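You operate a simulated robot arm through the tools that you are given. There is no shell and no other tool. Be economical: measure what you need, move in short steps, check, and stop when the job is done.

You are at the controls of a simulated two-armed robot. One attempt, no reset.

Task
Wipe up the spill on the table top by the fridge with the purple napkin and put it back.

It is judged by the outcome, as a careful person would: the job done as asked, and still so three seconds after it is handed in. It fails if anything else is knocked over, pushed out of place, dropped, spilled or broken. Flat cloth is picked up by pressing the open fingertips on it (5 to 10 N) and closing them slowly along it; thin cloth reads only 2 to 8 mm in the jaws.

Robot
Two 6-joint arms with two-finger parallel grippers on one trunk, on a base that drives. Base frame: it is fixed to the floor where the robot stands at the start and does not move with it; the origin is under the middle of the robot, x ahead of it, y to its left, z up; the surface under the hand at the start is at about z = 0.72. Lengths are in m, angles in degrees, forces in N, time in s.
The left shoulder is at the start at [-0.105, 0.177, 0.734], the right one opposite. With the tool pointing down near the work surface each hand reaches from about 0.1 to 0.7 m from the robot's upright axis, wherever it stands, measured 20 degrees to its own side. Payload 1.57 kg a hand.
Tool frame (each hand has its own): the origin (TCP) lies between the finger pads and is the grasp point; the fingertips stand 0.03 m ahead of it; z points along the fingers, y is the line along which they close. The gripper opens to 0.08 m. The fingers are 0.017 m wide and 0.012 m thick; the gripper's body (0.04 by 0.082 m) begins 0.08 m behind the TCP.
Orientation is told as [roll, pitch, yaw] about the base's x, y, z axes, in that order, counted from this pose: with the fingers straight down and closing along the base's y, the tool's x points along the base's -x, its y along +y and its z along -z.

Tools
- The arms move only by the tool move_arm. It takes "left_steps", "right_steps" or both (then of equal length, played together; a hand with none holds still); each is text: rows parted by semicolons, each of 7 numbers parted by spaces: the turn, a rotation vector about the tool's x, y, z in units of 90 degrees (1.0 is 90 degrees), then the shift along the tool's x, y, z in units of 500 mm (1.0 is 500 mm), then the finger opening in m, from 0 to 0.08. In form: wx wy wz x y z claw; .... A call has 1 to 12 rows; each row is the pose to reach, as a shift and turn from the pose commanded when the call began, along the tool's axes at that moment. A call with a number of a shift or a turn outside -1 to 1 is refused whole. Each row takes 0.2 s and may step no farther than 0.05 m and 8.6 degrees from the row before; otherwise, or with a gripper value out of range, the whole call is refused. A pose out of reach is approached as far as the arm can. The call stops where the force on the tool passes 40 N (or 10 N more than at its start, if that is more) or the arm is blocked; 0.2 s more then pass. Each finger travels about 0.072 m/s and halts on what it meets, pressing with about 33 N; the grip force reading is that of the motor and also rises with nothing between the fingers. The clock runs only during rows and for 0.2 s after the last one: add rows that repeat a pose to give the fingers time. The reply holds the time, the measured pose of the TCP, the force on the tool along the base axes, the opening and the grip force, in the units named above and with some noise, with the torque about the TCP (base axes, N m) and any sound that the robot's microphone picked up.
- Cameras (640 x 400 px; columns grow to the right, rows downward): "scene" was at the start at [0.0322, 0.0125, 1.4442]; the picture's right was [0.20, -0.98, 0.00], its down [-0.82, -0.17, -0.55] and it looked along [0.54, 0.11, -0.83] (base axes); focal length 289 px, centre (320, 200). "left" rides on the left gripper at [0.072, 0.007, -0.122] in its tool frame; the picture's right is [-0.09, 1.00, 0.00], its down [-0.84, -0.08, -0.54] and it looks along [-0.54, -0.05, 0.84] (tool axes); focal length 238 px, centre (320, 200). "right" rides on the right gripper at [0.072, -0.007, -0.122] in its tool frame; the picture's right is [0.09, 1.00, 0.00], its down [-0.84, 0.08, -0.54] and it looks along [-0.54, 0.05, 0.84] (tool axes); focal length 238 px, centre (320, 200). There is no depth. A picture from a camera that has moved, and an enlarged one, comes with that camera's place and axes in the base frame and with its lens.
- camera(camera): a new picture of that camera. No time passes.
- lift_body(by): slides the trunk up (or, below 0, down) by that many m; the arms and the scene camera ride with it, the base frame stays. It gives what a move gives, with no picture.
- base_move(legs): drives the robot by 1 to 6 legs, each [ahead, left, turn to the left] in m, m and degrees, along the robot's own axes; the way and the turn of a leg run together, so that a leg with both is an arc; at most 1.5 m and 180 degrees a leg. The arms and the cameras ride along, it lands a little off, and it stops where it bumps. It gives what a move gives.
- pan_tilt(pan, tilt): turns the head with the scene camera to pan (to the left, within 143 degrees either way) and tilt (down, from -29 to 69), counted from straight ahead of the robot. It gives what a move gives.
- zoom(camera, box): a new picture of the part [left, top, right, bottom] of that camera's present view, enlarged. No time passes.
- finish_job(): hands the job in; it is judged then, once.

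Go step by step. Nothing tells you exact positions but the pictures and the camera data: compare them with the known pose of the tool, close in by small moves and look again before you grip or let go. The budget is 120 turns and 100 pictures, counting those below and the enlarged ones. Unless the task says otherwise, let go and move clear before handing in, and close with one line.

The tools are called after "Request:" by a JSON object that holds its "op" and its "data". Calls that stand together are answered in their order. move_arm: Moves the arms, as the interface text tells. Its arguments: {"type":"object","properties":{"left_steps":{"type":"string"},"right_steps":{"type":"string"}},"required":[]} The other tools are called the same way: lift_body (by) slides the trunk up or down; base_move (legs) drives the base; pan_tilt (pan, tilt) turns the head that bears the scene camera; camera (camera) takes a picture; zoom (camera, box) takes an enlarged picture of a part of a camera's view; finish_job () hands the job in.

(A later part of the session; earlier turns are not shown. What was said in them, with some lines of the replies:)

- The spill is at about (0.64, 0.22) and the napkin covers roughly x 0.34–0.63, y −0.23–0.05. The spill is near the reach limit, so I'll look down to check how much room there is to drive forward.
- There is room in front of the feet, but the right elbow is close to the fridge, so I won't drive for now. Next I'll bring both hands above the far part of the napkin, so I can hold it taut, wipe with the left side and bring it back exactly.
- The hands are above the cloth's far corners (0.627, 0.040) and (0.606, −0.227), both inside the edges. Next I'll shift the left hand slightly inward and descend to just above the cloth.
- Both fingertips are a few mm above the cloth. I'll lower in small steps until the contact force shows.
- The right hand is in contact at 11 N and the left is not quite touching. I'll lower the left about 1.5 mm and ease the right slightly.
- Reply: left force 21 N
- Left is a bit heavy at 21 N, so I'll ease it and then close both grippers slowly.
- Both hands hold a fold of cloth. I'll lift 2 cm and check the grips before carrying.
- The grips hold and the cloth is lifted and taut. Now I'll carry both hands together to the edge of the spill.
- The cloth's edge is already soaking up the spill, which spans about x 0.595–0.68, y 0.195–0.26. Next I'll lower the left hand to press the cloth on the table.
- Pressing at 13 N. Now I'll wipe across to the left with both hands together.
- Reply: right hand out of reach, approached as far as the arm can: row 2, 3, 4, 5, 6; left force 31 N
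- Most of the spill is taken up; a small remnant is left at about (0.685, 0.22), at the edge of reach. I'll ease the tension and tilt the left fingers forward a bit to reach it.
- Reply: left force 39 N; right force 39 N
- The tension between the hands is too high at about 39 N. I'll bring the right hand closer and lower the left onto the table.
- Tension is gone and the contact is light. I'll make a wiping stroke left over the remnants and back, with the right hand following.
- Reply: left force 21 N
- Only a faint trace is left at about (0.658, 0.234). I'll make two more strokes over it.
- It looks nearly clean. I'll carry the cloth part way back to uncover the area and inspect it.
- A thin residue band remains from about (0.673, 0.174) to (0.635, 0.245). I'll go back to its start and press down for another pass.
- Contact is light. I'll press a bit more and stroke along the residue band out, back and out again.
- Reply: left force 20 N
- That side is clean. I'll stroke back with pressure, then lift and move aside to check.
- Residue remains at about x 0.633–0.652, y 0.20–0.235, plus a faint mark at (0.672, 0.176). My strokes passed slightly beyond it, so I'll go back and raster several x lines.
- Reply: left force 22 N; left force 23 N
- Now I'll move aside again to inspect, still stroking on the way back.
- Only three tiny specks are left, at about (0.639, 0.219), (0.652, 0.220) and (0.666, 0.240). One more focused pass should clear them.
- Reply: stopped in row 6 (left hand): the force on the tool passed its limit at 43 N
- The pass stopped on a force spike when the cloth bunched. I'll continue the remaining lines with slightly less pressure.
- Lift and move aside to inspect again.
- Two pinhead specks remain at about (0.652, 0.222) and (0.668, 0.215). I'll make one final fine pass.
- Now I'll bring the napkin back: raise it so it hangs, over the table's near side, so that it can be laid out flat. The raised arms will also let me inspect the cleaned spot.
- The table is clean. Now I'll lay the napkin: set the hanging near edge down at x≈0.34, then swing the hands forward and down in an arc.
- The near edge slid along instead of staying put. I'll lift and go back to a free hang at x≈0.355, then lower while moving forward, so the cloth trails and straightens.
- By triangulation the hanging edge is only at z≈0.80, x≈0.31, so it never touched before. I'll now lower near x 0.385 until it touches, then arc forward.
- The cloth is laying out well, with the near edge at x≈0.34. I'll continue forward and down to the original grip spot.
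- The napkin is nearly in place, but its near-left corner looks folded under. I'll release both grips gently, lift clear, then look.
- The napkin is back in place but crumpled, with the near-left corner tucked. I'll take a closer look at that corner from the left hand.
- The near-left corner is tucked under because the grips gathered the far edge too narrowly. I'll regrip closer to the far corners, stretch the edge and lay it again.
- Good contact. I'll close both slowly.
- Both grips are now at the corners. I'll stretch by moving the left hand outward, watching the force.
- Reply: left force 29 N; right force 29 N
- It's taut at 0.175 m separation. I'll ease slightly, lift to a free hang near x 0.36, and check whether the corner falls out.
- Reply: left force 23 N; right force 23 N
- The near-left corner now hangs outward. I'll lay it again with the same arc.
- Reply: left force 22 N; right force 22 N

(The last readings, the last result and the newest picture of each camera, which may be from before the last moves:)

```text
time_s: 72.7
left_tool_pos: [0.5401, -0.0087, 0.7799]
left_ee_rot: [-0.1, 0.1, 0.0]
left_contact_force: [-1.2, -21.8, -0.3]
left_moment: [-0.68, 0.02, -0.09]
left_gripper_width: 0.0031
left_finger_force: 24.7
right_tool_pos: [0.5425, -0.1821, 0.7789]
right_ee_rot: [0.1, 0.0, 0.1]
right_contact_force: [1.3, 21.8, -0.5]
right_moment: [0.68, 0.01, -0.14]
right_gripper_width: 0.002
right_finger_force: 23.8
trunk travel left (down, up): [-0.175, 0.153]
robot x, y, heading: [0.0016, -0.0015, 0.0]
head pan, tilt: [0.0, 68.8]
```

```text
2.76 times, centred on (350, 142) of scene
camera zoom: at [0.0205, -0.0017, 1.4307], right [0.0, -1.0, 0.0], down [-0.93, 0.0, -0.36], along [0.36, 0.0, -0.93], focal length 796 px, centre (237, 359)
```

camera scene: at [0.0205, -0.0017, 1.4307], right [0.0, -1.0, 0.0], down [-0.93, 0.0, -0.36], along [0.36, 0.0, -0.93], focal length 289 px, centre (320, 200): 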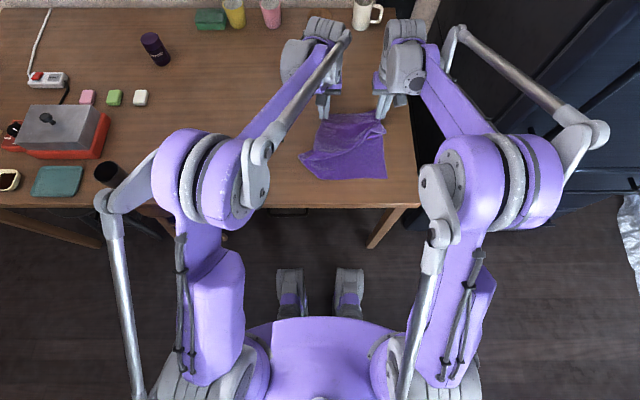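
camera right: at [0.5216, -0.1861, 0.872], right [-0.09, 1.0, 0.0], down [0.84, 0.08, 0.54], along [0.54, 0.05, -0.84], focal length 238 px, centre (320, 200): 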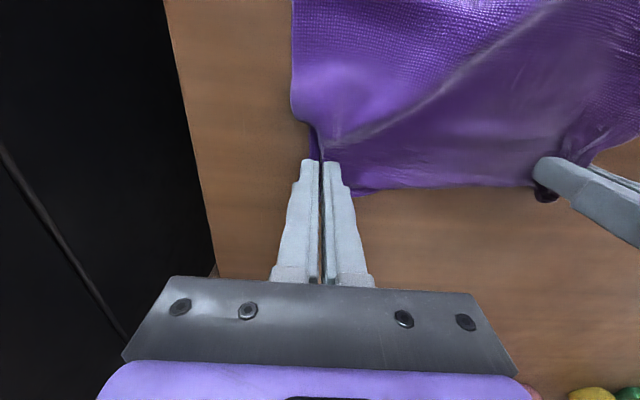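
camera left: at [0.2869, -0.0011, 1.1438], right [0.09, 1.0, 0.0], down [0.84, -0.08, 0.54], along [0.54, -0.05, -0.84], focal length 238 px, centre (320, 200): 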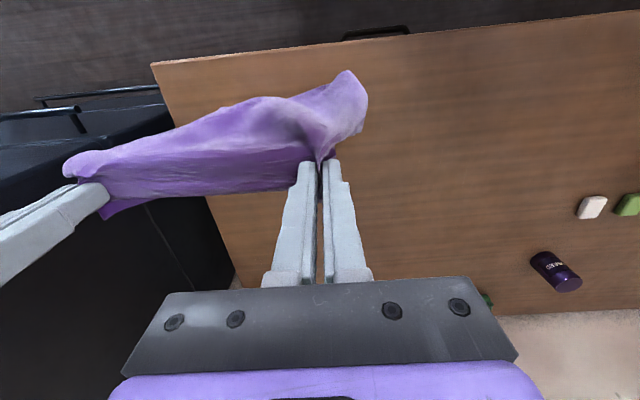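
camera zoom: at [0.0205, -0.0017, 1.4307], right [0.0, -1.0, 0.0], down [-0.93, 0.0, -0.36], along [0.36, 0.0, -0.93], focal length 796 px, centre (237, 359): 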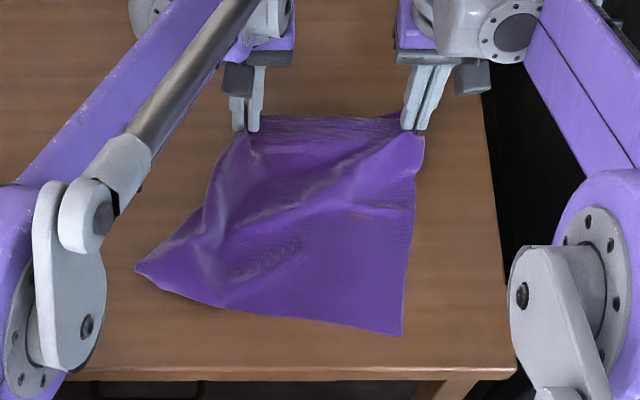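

Much better: it's spread out now. I'll finish the lay-down forward, shifting slightly right, then release.

Request:
{"op": "move_arm", "data": {"left_steps": "0 0 0 -.025 -.012 .014 0;0 0 0 -.05 -.022 .028 0;0 0 0 -.075 -.03 .04 0;0 0 0 -.09 -.03 .05 0;0 0 0 -.09 -.03 .054 .003;0 0 0 -.09 -.03 .054 .01;0 0 0 -.09 -.03 .054 .02;0 0 0 -.09 -.03 .052 .03;0 0 0 -.09 -.03 .05 .035;0 0 0 -.09 -.03 0 .035;0 0 0 -.09 -.03 -.08 .035;0 0 0 -.09 -.03 -.16 .035", "right_steps": "0 0 0 -.025 -.006 .014 0;0 0 0 -.05 -.014 .028 0;0 0 0 -.075 -.02 .04 0;0 0 0 -.09 -.02 .05 0;0 0 0 -.09 -.02 .054 .003;0 0 0 -.09 -.02 .054 .01;0 0 0 -.09 -.02 .054 .02;0 0 0 -.09 -.02 .052 .025;0 0 0 -.09 -.02 .05 .03;0 0 0 -.09 -.02 0 .03;0 0 0 -.09 -.02 -.08 .03;0 0 0 -.09 -.02 -.16 .03"}}

Request:
{"op": "camera", "data": {"camera": "scene"}}

Request:
{"op": "zoom", "data": {"camera": "scene", "box": [260, 70, 440, 215]}}

```text
time_s: 75.3
left_tool_pos: [0.5855, -0.0232, 0.8623]
left_ee_rot: [0.0, 0.0, 0.0]
left_contact_force: [-0.2, 0.3, -0.7]
left_moment: [0.0, 0.02, -0.02]
left_gripper_width: 0.0348
left_finger_force: 0.1
right_tool_pos: [0.5859, -0.1907, 0.8599]
right_ee_rot: [0.0, 0.0, 0.0]
right_contact_force: [0.1, 0.0, -0.3]
right_moment: [-0.01, -0.01, -0.03]
right_gripper_width: 0.0299
right_finger_force: 0.0
trunk travel left (down, up): [-0.175, 0.153]
robot x, y, heading: [-0.0018, 0.003, -0.2]
head pan, tilt: [0.0, 68.8]
```

```text
40 pictures are left
camera scene: at [0.0184, -0.0015, 1.4308], right [0.0, -1.0, 0.0], down [-0.93, 0.0, -0.36], along [0.36, 0.0, -0.93], focal length 289 px, centre (320, 200)
```

scene: 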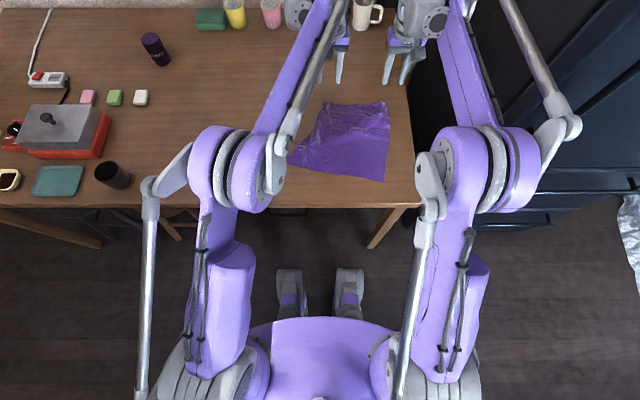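

```text
2.76 times, centred on (350, 142) of scene
camera zoom: at [0.0184, -0.0015, 1.4308], right [0.0, -1.0, 0.0], down [-0.93, 0.0, -0.36], along [0.36, 0.0, -0.93], focal length 796 px, centre (237, 359)
```

zoom: 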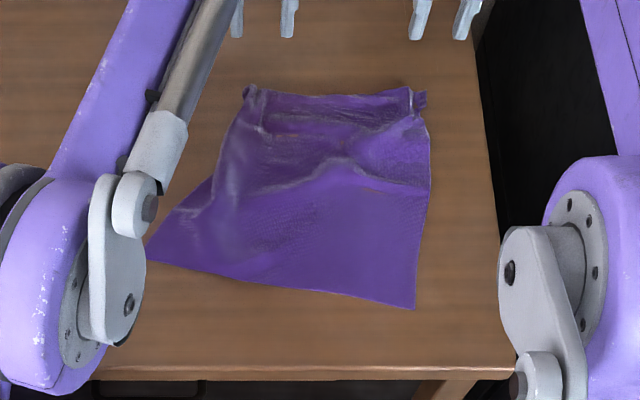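

Good. The near-left corner is about 5 cm farther out than originally, so I'll pinch it with the left hand and pull it gently toward the robot to square the napkin.

Request:
{"op": "move_arm", "data": {"left_steps": "0 0 0 .08 .03 0 .03;0 0 0 .16 .06 0 .03;0 0 0 .24 .09 0 .03;0 0 0 .32 .126 .04 .03;0 0 0 .32 .126 .12 .03;0 0 0 .32 .126 .18 .03;0 0 0 .32 .126 .2 .03;0 0 0 .32 .126 .2 .03"}}

Request:
{"op": "camera", "data": {"camera": "left"}}

```text
time_s: 77.1
left_tool_pos: [0.4258, 0.0402, 0.7616]
left_ee_rot: [0.0, -0.1, 0.1]
left_contact_force: [0.1, 0.0, 0.0]
left_moment: [-0.03, 0.02, 0.0]
left_gripper_width: 0.0299
left_finger_force: 0.1
right_tool_pos: [0.5867, -0.1909, 0.8594]
right_ee_rot: [0.1, 0.0, 0.0]
right_contact_force: [-0.3, -0.2, 0.6]
right_moment: [-0.02, 0.02, 0.0]
right_gripper_width: 0.03
right_finger_force: 0.0
trunk travel left (down, up): [-0.175, 0.153]
robot x, y, heading: [0.0002, -0.0022, 0.1]
head pan, tilt: [0.0, 68.8]
```

```text
38 pictures are left
camera left: at [0.3541, 0.0462, 0.8846], right [0.09, 1.0, 0.0], down [0.84, -0.08, 0.54], along [0.54, -0.05, -0.84], focal length 238 px, centre (320, 200)
```

left: 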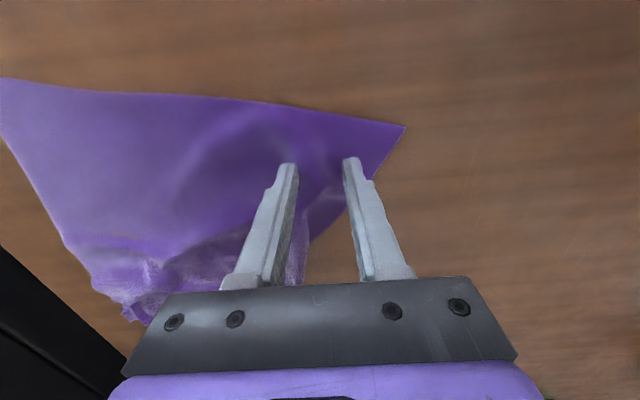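

Request:
{"op": "move_arm", "data": {"left_steps": "0 0 0 .012 -.01 .008 .03;0 0 0 .012 -.01 .016 .03;0 0 0 .012 -.01 .0195 .03;0 0 0 .012 -.01 .0195 .03"}}

```text
time_s: 78.1
left_tool_pos: [0.4189, 0.0336, 0.7521]
left_ee_rot: [0.0, -0.1, 0.0]
left_contact_force: [0.5, 0.1, -0.4]
left_moment: [-0.01, -0.02, -0.05]
left_gripper_width: 0.0301
left_finger_force: 0.0
right_tool_pos: [0.5864, -0.1899, 0.8588]
right_ee_rot: [0.0, 0.0, 0.1]
right_contact_force: [1.3, 0.5, 0.0]
right_moment: [0.02, 0.0, 0.01]
right_gripper_width: 0.0301
right_finger_force: 0.1
trunk travel left (down, up): [-0.175, 0.153]
robot x, y, heading: [0.0028, 0.0012, 0.1]
head pan, tilt: [0.0, 68.8]
```

Request:
{"op": "move_arm", "data": {"left_steps": "0 0 0 0 0 .002 .03;0 0 0 0 0 .003 .03;0 0 0 0 0 .003 .03"}}

```text
time_s: 78.9
left_tool_pos: [0.4183, 0.0345, 0.7506]
left_ee_rot: [0.0, -0.3, 0.2]
left_contact_force: [5.3, 0.5, 20.7]
left_moment: [-0.02, -0.09, 0.02]
left_gripper_width: 0.0299
left_finger_force: 0.1
right_tool_pos: [0.5864, -0.1906, 0.8586]
right_ee_rot: [-0.1, 0.0, 0.0]
right_contact_force: [0.1, 0.4, 0.5]
right_moment: [-0.03, 0.02, 0.0]
right_gripper_width: 0.0298
right_finger_force: 0.1
trunk travel left (down, up): [-0.175, 0.153]
robot x, y, heading: [0.0033, 0.003, 0.1]
head pan, tilt: [0.0, 68.8]
```

Request:
{"op": "move_arm", "data": {"left_steps": "0 0 0 0 0 -.001 .027;0 0 0 0 0 -.001 .023;0 0 0 0 0 -.001 .019;0 0 0 0 0 -.001 .015;0 0 0 0 0 -.001 .011;0 0 0 0 0 -.001 .007;0 0 0 0 0 -.001 .003;0 0 0 0 0 -.001 0;0 0 0 0 0 -.001 0;0 0 0 0 0 -.012 0;0 0 0 0.03 0 -.012 0;0 0 0 .05 -.006 -.012 0"}}

Request:
{"op": "zoom", "data": {"camera": "scene", "box": [260, 70, 440, 215]}}

```text
time_s: 81.5
left_tool_pos: [0.3939, 0.032, 0.7554]
left_ee_rot: [-0.1, -0.2, 0.1]
left_contact_force: [0.6, -0.2, -0.2]
left_moment: [-0.02, -0.01, -0.02]
left_gripper_width: 0.0017
left_finger_force: 23.5
right_tool_pos: [0.5857, -0.1904, 0.8587]
right_ee_rot: [0.0, 0.0, 0.0]
right_contact_force: [-0.2, -0.2, -0.4]
right_moment: [-0.01, 0.0, -0.02]
right_gripper_width: 0.0301
right_finger_force: 0.1
trunk travel left (down, up): [-0.175, 0.153]
robot x, y, heading: [0.0004, -0.0005, 0.1]
head pan, tilt: [0.0, 68.8]
```

```text
2.76 times, centred on (350, 142) of scene
camera zoom: at [0.0191, -0.0017, 1.4308], right [0.0, -1.0, 0.0], down [-0.93, 0.0, -0.36], along [0.36, 0.0, -0.93], focal length 796 px, centre (237, 359)
```

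zoom: 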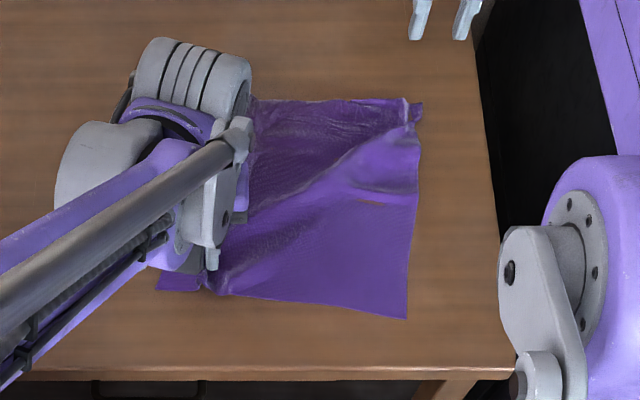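

Request:
{"op": "move_arm", "data": {"left_steps": "0 0 0 .012 0 .004 0;0 0 0 .012 0 .006 .005;0 0 0 .012 0 .006 .015;0 0 0 .012 0 .006 .025;0 0 0 .012 0 .004 .03;0 0 0 .012 0 -.06 .03;0 0 0 .012 0 -.14 .03;0 0 0 .012 .08 -.2 .03;0 0 0 .012 .16 -.22 .03;0 0 0 .012 .24 -.22 .03;0 0 0 .012 .32 -.22 .03;0 0 0 .012 .4 -.22 .03"}}

Request:
{"op": "zoom", "data": {"camera": "scene", "box": [260, 70, 440, 215]}}

```text
time_s: 84.1
left_tool_pos: [0.3881, 0.2342, 0.8643]
left_ee_rot: [0.1, -0.1, 0.0]
left_contact_force: [0.2, -0.4, 0.1]
left_moment: [-0.01, -0.02, 0.03]
left_gripper_width: 0.0301
left_finger_force: 0.2
right_tool_pos: [0.5862, -0.1907, 0.8588]
right_ee_rot: [-0.1, -0.1, 0.0]
right_contact_force: [0.1, 0.2, 0.4]
right_moment: [-0.03, 0.0, -0.01]
right_gripper_width: 0.0301
right_finger_force: 0.1
trunk travel left (down, up): [-0.175, 0.153]
robot x, y, heading: [0.0017, -0.0009, 0.1]
head pan, tilt: [0.0, 68.8]
```

```text
2.76 times, centred on (350, 142) of scene
camera zoom: at [0.0193, -0.0011, 1.4308], right [0.0, -1.0, 0.0], down [-0.93, 0.0, -0.36], along [0.36, 0.0, -0.93], focal length 796 px, centre (237, 359)
```

zoom: 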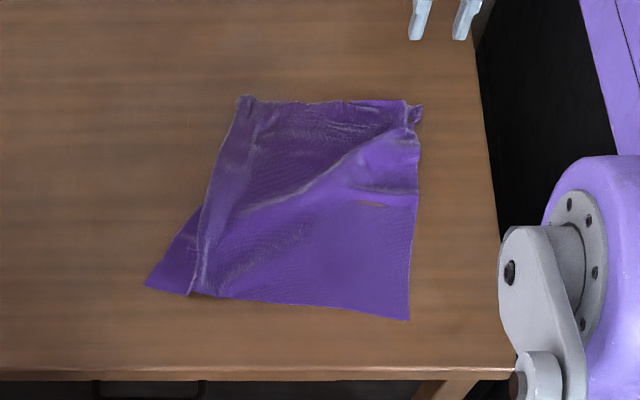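

Close to original now. One last touch: pull the far-left corner outward to remove the diagonal wrinkle.

Request:
{"op": "move_arm", "data": {"left_steps": "0 0 0 -.048 -.065 0 .04;0 0 0 -.096 -.13 .0 .04;0 0 0 -.144 -.195 .02 .04;0 0 0 -.192 -.26 .04 .04;0 0 0 -.24 -.324 .07 .04;0 0 0 -.288 -.389 .1 .04;0 0 0 -.336 -.454 .128 .04;0 0 0 -.384 -.518 .128 .04;0 0 0 -.384 -.518 .18 .04;0 0 0 -.384 -.518 .215 .04;0 0 0 -.384 -.518 .2235 .04;0 0 0 -.384 -.518 .2235 .04"}}

Request:
{"op": "camera", "data": {"camera": "left"}}

```text
time_s: 86.7
left_tool_pos: [0.5807, -0.0263, 0.755]
left_ee_rot: [0.0, -0.1, 0.0]
left_contact_force: [-0.3, -0.8, 0.6]
left_moment: [0.03, 0.04, -0.01]
left_gripper_width: 0.0398
left_finger_force: 0.0
right_tool_pos: [0.5862, -0.1911, 0.8582]
right_ee_rot: [0.0, 0.0, 0.1]
right_contact_force: [0.1, 0.5, 0.1]
right_moment: [0.03, -0.02, 0.04]
right_gripper_width: 0.0299
right_finger_force: 0.1
trunk travel left (down, up): [-0.175, 0.153]
robot x, y, heading: [-0.002, 0.0019, -0.2]
head pan, tilt: [0.0, 68.8]
```

```text
35 pictures are left
camera left: at [0.5086, -0.0199, 0.8772], right [0.09, 1.0, 0.0], down [0.84, -0.08, 0.54], along [0.54, -0.05, -0.84], focal length 238 px, centre (320, 200)
```

left: 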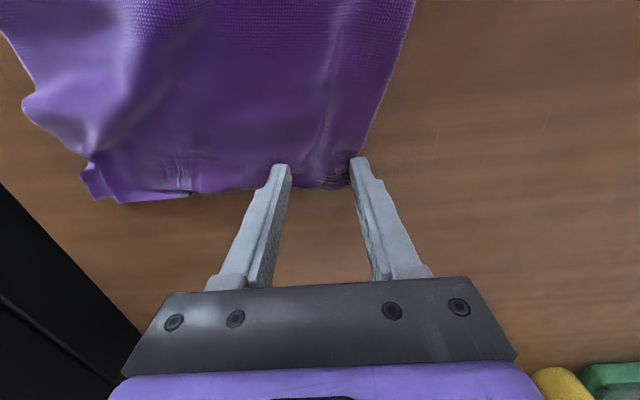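

Request:
{"op": "move_arm", "data": {"left_steps": "0 0 0 .016 0 .004 .04;0 0 0 .016 0 .007 .04;0 0 0 .016 0 .007 .036;0 0 0 .016 0 .007 .031;0 0 0 .016 0 .007 .026;0 0 0 .016 0 .007 .021;0 0 0 .016 0 .007 .016;0 0 0 .016 0 .007 .011;0 0 0 .016 0 .007 .006;0 0 0 .016 0 .007 0;0 0 0 .016 0 .007 0;0 0 0 .016 0 .007 0"}}

Request:
{"op": "camera", "data": {"camera": "left"}}

```text
time_s: 89.3
left_tool_pos: [0.5732, -0.0266, 0.7516]
left_ee_rot: [0.0, -0.1, 0.2]
left_contact_force: [1.9, 2.0, 12.0]
left_moment: [0.11, -0.1, -0.02]
left_gripper_width: 0.0064
left_finger_force: 26.6
right_tool_pos: [0.5865, -0.1906, 0.8588]
right_ee_rot: [0.0, -0.1, 0.0]
right_contact_force: [0.2, 0.2, 0.5]
right_moment: [0.02, 0.02, 0.02]
right_gripper_width: 0.0299
right_finger_force: 0.0
trunk travel left (down, up): [-0.175, 0.153]
robot x, y, heading: [0.001, 0.0013, 0.1]
head pan, tilt: [0.0, 68.8]
```

```text
34 pictures are left
camera left: at [0.5001, -0.0198, 0.8742], right [0.09, 1.0, 0.0], down [0.84, -0.08, 0.54], along [0.54, -0.05, -0.84], focal length 238 px, centre (320, 200)
```

left: 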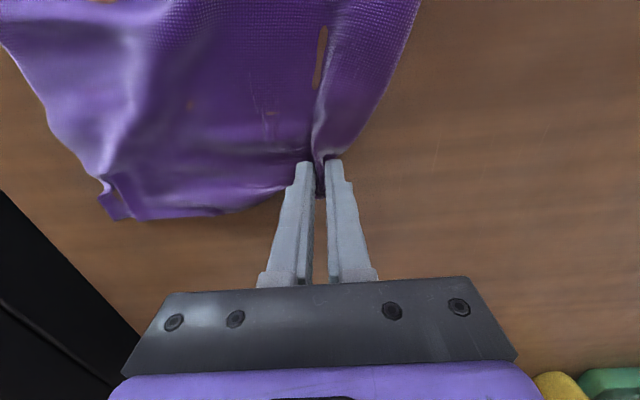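

Held (6 mm). Pull outward about 4 cm and look.

Request:
{"op": "move_arm", "data": {"left_steps": "0 0 0 0 0 -.008 0;0 0 0 -.02 .02 -.01 0;0 0 0 -.04 .045 -.01 0;0 0 0 -.06 .07 -.01 0;0 0 0 -.06 .07 -.01 0"}}

Request:
{"op": "zoom", "data": {"camera": "scene", "box": [260, 70, 440, 215]}}

```text
time_s: 90.5
left_tool_pos: [0.6019, 0.0084, 0.7564]
left_ee_rot: [0.0, -0.1, 0.2]
left_contact_force: [0.0, -0.4, 0.1]
left_moment: [0.02, 0.01, 0.03]
left_gripper_width: 0.006
left_finger_force: 26.2
right_tool_pos: [0.5864, -0.192, 0.8582]
right_ee_rot: [0.0, 0.0, 0.0]
right_contact_force: [0.3, 0.0, 0.9]
right_moment: [0.02, 0.01, 0.02]
right_gripper_width: 0.0297
right_finger_force: 0.0
trunk travel left (down, up): [-0.175, 0.153]
robot x, y, heading: [-0.0025, -0.0018, -0.0]
head pan, tilt: [0.0, 68.8]
```

```text
2.76 times, centred on (350, 142) of scene
camera zoom: at [0.0189, -0.0018, 1.4308], right [0.0, -1.0, 0.0], down [-0.93, 0.0, -0.36], along [0.36, 0.0, -0.93], focal length 796 px, centre (237, 359)
```

zoom: 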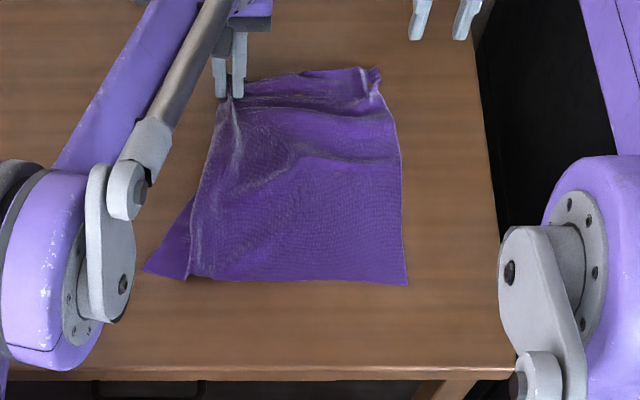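

Flatter, but the napkin is now about 3 cm too far and left. I'll keep the left grip and use the right hand to pull the near-right corner back out.

Request:
{"op": "move_arm", "data": {"right_steps": "0 0 0 .08 .02 0 .03;0 0 0 .16 .04 0 .03;0 0 0 .24 .06 0 .03;0 0 0 .32 .09 .03 .03;0 0 0 .362 .1 .09 .03;0 0 0 .362 .1 .16 .03;0 0 0 .362 .1 .2 .03;0 0 0 .362 .1 .2065 .03;0 0 0 .362 .1 .2065 .03"}}

Request:
{"op": "camera", "data": {"camera": "right"}}

```text
time_s: 92.5
left_tool_pos: [0.6021, 0.0078, 0.7555]
left_ee_rot: [0.0, -0.2, 0.0]
left_contact_force: [0.3, 0.5, 0.9]
left_moment: [0.01, -0.02, 0.02]
left_gripper_width: 0.0059
left_finger_force: 25.9
right_tool_pos: [0.4067, -0.1423, 0.7582]
right_ee_rot: [0.0, 0.0, 0.0]
right_contact_force: [-0.5, 0.2, 0.4]
right_moment: [0.03, 0.02, -0.04]
right_gripper_width: 0.0298
right_finger_force: 0.1
trunk travel left (down, up): [-0.175, 0.153]
robot x, y, heading: [0.003, 0.0014, 0.0]
head pan, tilt: [0.0, 68.8]
```

```text
32 pictures are left
camera right: at [0.3339, -0.1481, 0.8786], right [-0.09, 1.0, 0.0], down [0.84, 0.08, 0.54], along [0.54, 0.05, -0.84], focal length 238 px, centre (320, 200)
```

right: 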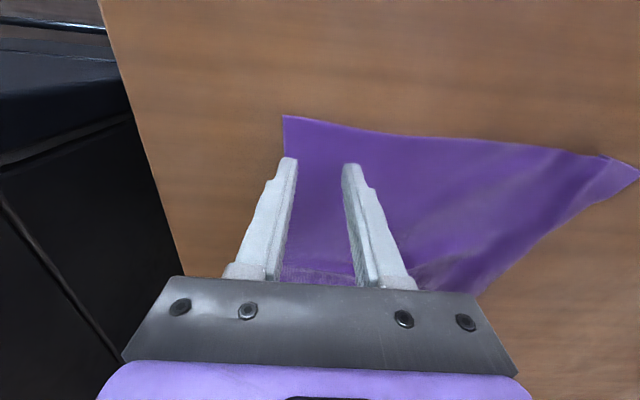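

Request:
{"op": "move_arm", "data": {"right_steps": "0 0 0 0 .012 .006 .03;0 0 0 0 .012 .0125 .03;0 0 0 0 .012 .0145 .03;0 0 0 0 .012 .0145 .03"}}

```text
time_s: 93.5
left_tool_pos: [0.6029, 0.0092, 0.7567]
left_ee_rot: [0.0, -0.1, 0.0]
left_contact_force: [-0.5, -0.8, -0.1]
left_moment: [0.01, -0.03, -0.01]
left_gripper_width: 0.0059
left_finger_force: 26.0
right_tool_pos: [0.4051, -0.1357, 0.7517]
right_ee_rot: [0.0, 0.1, 0.0]
right_contact_force: [1.1, -2.2, 14.7]
right_moment: [-0.26, -0.05, 0.02]
right_gripper_width: 0.0301
right_finger_force: 0.1
trunk travel left (down, up): [-0.175, 0.153]
robot x, y, heading: [0.0005, 0.0001, 0.2]
head pan, tilt: [0.0, 68.8]
```

Request:
{"op": "move_arm", "data": {"right_steps": "0 0 0 0 0 0 .027;0 0 0 0 0 0 .023;0 0 0 0 0 0 .019;0 0 0 0 0 0 .015;0 0 0 0 0 0 .011;0 0 0 0 0 0 .007;0 0 0 0 0 0 .003;0 0 0 0 0 0 0;0 0 0 0 0 -.01 0;0 0 0 .025 -.02 -.012 0;0 0 0 .05 -.04 -.012 0;0 0 0 .07 -.06 -.012 0"}}

Request:
{"op": "zoom", "data": {"camera": "scene", "box": [260, 70, 440, 215]}}

```text
time_s: 96.1
left_tool_pos: [0.6024, 0.0073, 0.7569]
left_ee_rot: [0.0, -0.2, 0.0]
left_contact_force: [-3.8, -2.6, 0.3]
left_moment: [-0.08, 0.08, 0.02]
left_gripper_width: 0.0062
left_finger_force: 25.9
right_tool_pos: [0.3706, -0.1653, 0.7567]
right_ee_rot: [-0.1, -0.1, 0.1]
right_contact_force: [3.6, 2.5, -0.2]
right_moment: [0.1, -0.11, 0.03]
right_gripper_width: 0.0018
right_finger_force: 23.6
trunk travel left (down, up): [-0.175, 0.153]
robot x, y, heading: [-0.0013, 0.0002, 0.1]
head pan, tilt: [0.0, 68.8]
```

```text
2.76 times, centred on (350, 142) of scene
camera zoom: at [0.0188, -0.0018, 1.4308], right [0.0, -1.0, 0.0], down [-0.93, 0.0, -0.36], along [0.36, 0.0, -0.93], focal length 796 px, centre (237, 359)
```

zoom: 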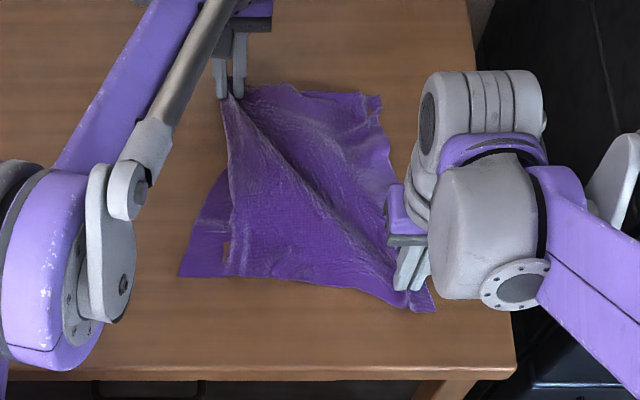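

The diagonal is stretched and the near-right corner is back in place. I'll release the right hand and use it to pull out the far-right corner while the left still holds.

Request:
{"op": "move_arm", "data": {"right_steps": "0 0 0 0 0 .008 0;0 0 0 0 0 .01 .01;0 0 0 0 0 .01 .02;0 0 0 0 0 .008 .03;0 0 0 0 0 -.04 .03;0 0 0 -.04 .01 -.1 .03;0 0 0 -.12 .02 -.14 .03;0 0 0 -.2 .03 -.14 .03;0 0 0 -.28 .04 -.14 .03;0 0 0 -.36 .05 -.14 .03;0 0 0 -.42 .05 -.1 .03;0 0 0 -.42 .05 -.08 .03"}}

Request:
{"op": "camera", "data": {"camera": "right"}}

Request:
{"op": "zoom", "data": {"camera": "scene", "box": [260, 70, 440, 215]}}

```text
time_s: 98.7
left_tool_pos: [0.6033, 0.0096, 0.7565]
left_ee_rot: [0.0, 0.0, 0.0]
left_contact_force: [-0.4, -0.1, -0.8]
left_moment: [0.03, 0.0, -0.02]
left_gripper_width: 0.006
left_finger_force: 26.1
right_tool_pos: [0.5805, -0.1399, 0.7945]
right_ee_rot: [-0.1, -0.1, 0.0]
right_contact_force: [0.3, 0.2, 0.2]
right_moment: [-0.04, 0.0, 0.0]
right_gripper_width: 0.0299
right_finger_force: 0.1
trunk travel left (down, up): [-0.175, 0.153]
robot x, y, heading: [0.0011, -0.0019, 0.1]
head pan, tilt: [0.0, 68.8]
```

```text
30 pictures are left
camera right: at [0.5084, -0.1453, 0.9152], right [-0.09, 1.0, 0.0], down [0.84, 0.08, 0.54], along [0.54, 0.05, -0.84], focal length 238 px, centre (320, 200)
```

right: 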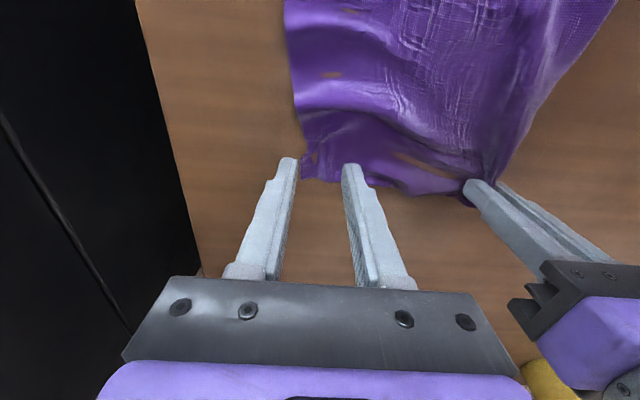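

```text
2.76 times, centred on (350, 142) of scene
camera zoom: at [0.0187, -0.0016, 1.4308], right [0.0, -1.0, 0.0], down [-0.93, 0.0, -0.36], along [0.36, 0.0, -0.93], focal length 796 px, centre (237, 359)
```

zoom: 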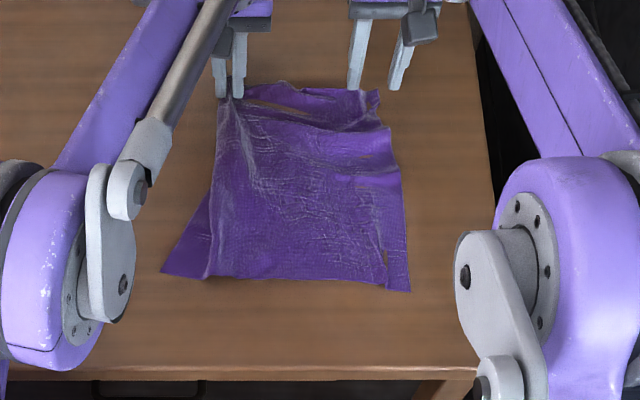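

Request:
{"op": "move_arm", "data": {"right_steps": "0 0 0 0 .024 .03 .03;0 0 0 0 .024 .07 .03;0 0 0 0 .024 .082 .03;0 0 0 0 .024 .0865 .03;0 0 0 0 .024 .0865 .03"}}

```text
time_s: 99.9
left_tool_pos: [0.6023, 0.0089, 0.756]
left_ee_rot: [0.0, 0.0, 0.0]
left_contact_force: [0.1, 0.4, 0.4]
left_moment: [0.0, -0.01, -0.02]
left_gripper_width: 0.006
left_finger_force: 26.3
right_tool_pos: [0.5813, -0.1282, 0.751]
right_ee_rot: [-0.1, 0.0, 0.0]
right_contact_force: [-0.1, -0.1, -0.1]
right_moment: [0.0, -0.02, 0.02]
right_gripper_width: 0.0298
right_finger_force: 0.1
trunk travel left (down, up): [-0.175, 0.153]
robot x, y, heading: [-0.0009, 0.0003, -0.2]
head pan, tilt: [0.0, 68.8]
```

Request:
{"op": "move_arm", "data": {"right_steps": "0 0 0 0 0 .0028 .03;0 0 0 0 0 .0028 .026;0 0 0 0 0 .0028 .022;0 0 0 0 0 .0028 .018;0 0 0 0 0 .0028 .014;0 0 0 0 0 .0028 .01;0 0 0 0 0 .0028 .006;0 0 0 0 0 .0028 .002;0 0 0 0 0 .0028 0;0 0 0 0 0 -.01 0;0 0 0 0 -.04 -.01 0;0 0 0 0 -.07 -.01 0"}}

Request:
{"op": "zoom", "data": {"camera": "scene", "box": [260, 70, 440, 215]}}

```text
time_s: 102.5
left_tool_pos: [0.602, 0.0035, 0.7566]
left_ee_rot: [-0.6, 0.1, -0.2]
left_contact_force: [-5.1, -35.5, -0.1]
left_moment: [-1.1, 0.16, -0.12]
left_gripper_width: 0.0029
left_finger_force: 23.8
right_tool_pos: [0.5817, -0.158, 0.7579]
right_ee_rot: [0.4, 0.0, 0.2]
right_contact_force: [4.9, 36.1, -0.5]
right_moment: [1.12, -0.15, 0.02]
right_gripper_width: 0.0033
right_finger_force: 23.7
trunk travel left (down, up): [-0.175, 0.153]
robot x, y, heading: [-0.0031, 0.0031, -0.0]
head pan, tilt: [0.0, 68.8]
```

```text
2.76 times, centred on (350, 142) of scene
camera zoom: at [0.019, -0.0017, 1.4308], right [0.0, -1.0, 0.0], down [-0.93, 0.0, -0.36], along [0.36, 0.0, -0.93], focal length 796 px, centre (237, 359)
```

zoom: 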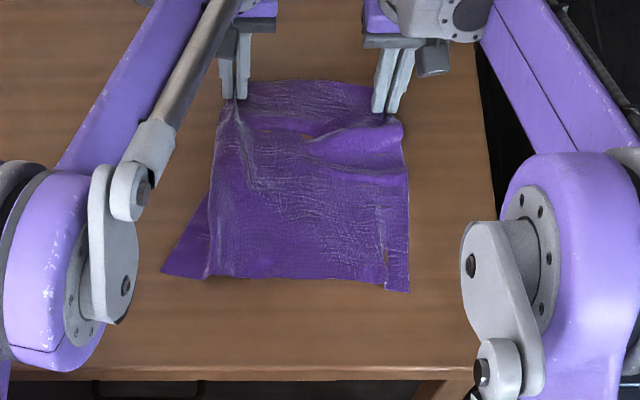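

Far edge is taut. I'll ease the tension, translate both hands about 2 cm right and 1.5 cm back, then release and lift clear.

Request:
{"op": "move_arm", "data": {"left_steps": "0 0 0 0 -.014 0 0;0 0 0 .015 -.034 0 0;0 0 0 .03 -.056 0 0;0 0 0 .03 -.056 .006 0;0 0 0 .03 -.056 .006 .008;0 0 0 .03 -.056 .006 .018;0 0 0 .03 -.056 .004 .028;0 0 0 .03 -.056 -.03 .03;0 0 0 .03 -.056 -.1 .03;0 0 0 .03 -.056 -.19 .03;0 0 0 .03 .03 -.22 .03;0 0 0 .03 .12 -.22 .03", "right_steps": "0 0 0 0 0 0 0;0 0 0 .015 -.02 0 0;0 0 0 .03 -.042 0 0;0 0 0 .03 -.042 .006 0;0 0 0 .03 -.042 .006 .008;0 0 0 .03 -.042 .006 .018;0 0 0 .03 -.042 .004 .028;0 0 0 .03 -.042 -.03 .03;0 0 0 .03 -.042 -.1 .03;0 0 0 .03 -.042 -.19 .03;0 0 0 .03 -.042 -.22 .03;0 0 0 .03 -.042 -.25 .03"}}

Request:
{"op": "camera", "data": {"camera": "scene"}}

Request:
{"op": "zoom", "data": {"camera": "scene", "box": [260, 70, 440, 215]}}

```text
time_s: 105.1
left_tool_pos: [0.5857, 0.0688, 0.867]
left_ee_rot: [-0.1, -0.1, 0.0]
left_contact_force: [-0.3, -0.4, -0.2]
left_moment: [0.01, -0.01, 0.0]
left_gripper_width: 0.0297
left_finger_force: 0.0
right_tool_pos: [0.5662, -0.1833, 0.8833]
right_ee_rot: [-0.1, 0.0, 0.0]
right_contact_force: [0.0, 0.4, 0.7]
right_moment: [-0.03, 0.0, 0.01]
right_gripper_width: 0.03
right_finger_force: 0.0
trunk travel left (down, up): [-0.175, 0.153]
robot x, y, heading: [0.0011, 0.0035, 0.1]
head pan, tilt: [0.0, 68.8]
```

```text
27 pictures are left
camera scene: at [0.0189, -0.001, 1.4308], right [0.0, -1.0, 0.0], down [-0.93, 0.0, -0.36], along [0.36, 0.0, -0.93], focal length 289 px, centre (320, 200)
```

scene: 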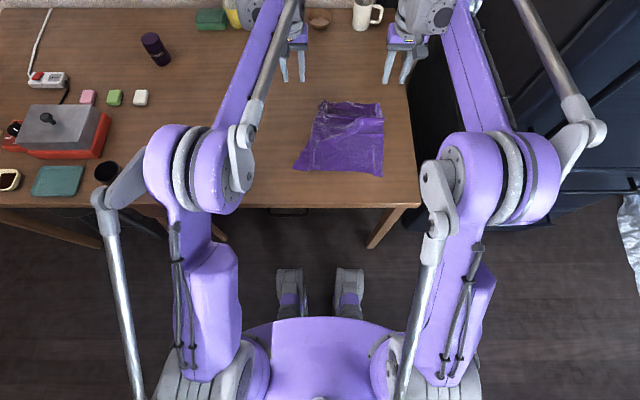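

```text
2.76 times, centred on (350, 142) of scene
camera zoom: at [0.0189, -0.001, 1.4308], right [0.0, -1.0, 0.0], down [-0.93, 0.0, -0.36], along [0.36, 0.0, -0.93], focal length 796 px, centre (237, 359)
```

zoom: 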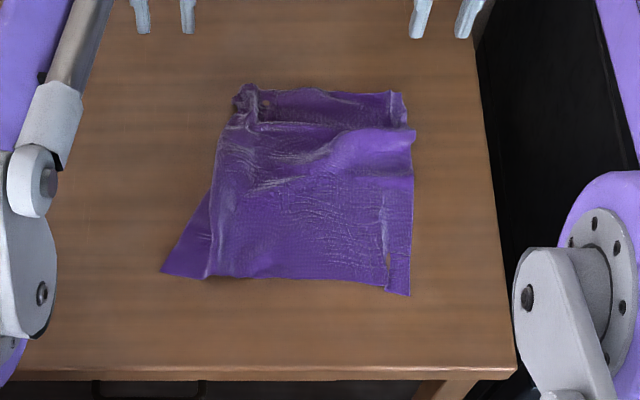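

The napkin now lies spread within about 1–2 cm of its original centre. I'll withdraw both hands upward and take a last look at the spill area and the rest of the table.

Request:
{"op": "move_arm", "data": {"left_steps": "0 0 0 .06 .05 -.03 .04;0 0 0 .12 .1 -.06 .04;0 0 0 .18 .15 -.09 .04;0 0 0 .24 .2 -.12 .04;0 0 0 .3 .25 -.15 .04;0 0 0 .36 .3 -.18 .04;0 0 0 .42 .36 -.2 .04", "right_steps": "0 0 0 0 .01 -.03 .04;0 0 0 0 .02 -.06 .04;0 0 0 .02 .03 -.09 .04;0 0 0 .04 .04 -.12 .04;0 0 0 .06 .05 -.15 .04;0 0 0 .09 .06 -.18 .04;0 0 0 .12 .07 -.18 .04"}}

Request:
{"op": "camera", "data": {"camera": "left"}}

Request:
{"op": "camera", "data": {"camera": "scene"}}

```text
time_s: 106.7
left_tool_pos: [0.3752, 0.2477, 0.9676]
left_ee_rot: [0.0, -0.1, 0.0]
left_contact_force: [-0.8, -0.3, 1.0]
left_moment: [0.0, -0.02, 0.04]
left_gripper_width: 0.04
left_finger_force: 0.0
right_tool_pos: [0.5046, -0.1497, 0.9741]
right_ee_rot: [-0.1, 0.1, 0.0]
right_contact_force: [0.2, 0.0, 0.8]
right_moment: [0.0, -0.03, -0.01]
right_gripper_width: 0.0402
right_finger_force: 0.0
trunk travel left (down, up): [-0.175, 0.153]
robot x, y, heading: [0.0032, -0.0014, -0.2]
head pan, tilt: [0.0, 68.8]
```

```text
25 pictures are left
camera left: at [0.303, 0.2541, 1.0908], right [0.09, 1.0, 0.0], down [0.84, -0.08, 0.54], along [0.54, -0.05, -0.84], focal length 238 px, centre (320, 200)
```

left: 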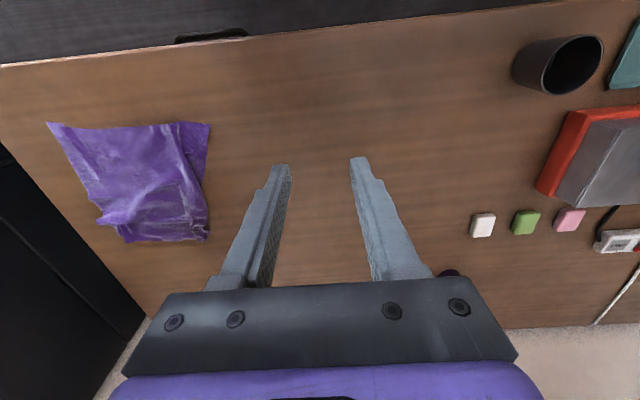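

```text
24 pictures are left
camera scene: at [0.0178, -0.0013, 1.4308], right [0.0, -1.0, 0.0], down [-0.93, 0.0, -0.36], along [0.36, 0.0, -0.93], focal length 289 px, centre (320, 200)
```

scene: 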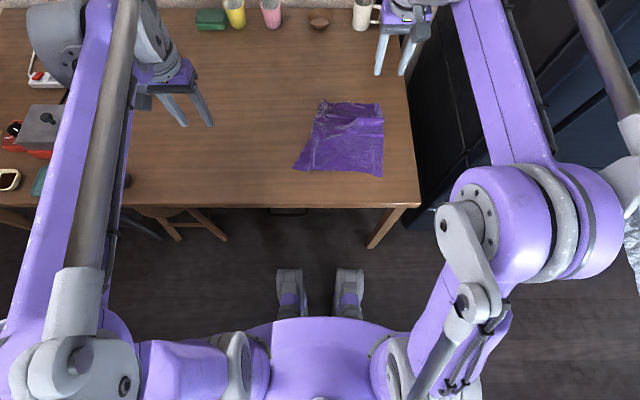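

The table is clean where the spill was, the napkin is back in its place and nothing else has moved. I'm handing in.

Request:
{"op": "finish_job", "data": {}}

```text
The job is handed in.
```

I wiped up the spill with the purple napkin and put the napkin back within about 2 cm of its original spot, a little wrinkled and with its corners not fully spread out. The last pictures show the table clean and nothing else moved.
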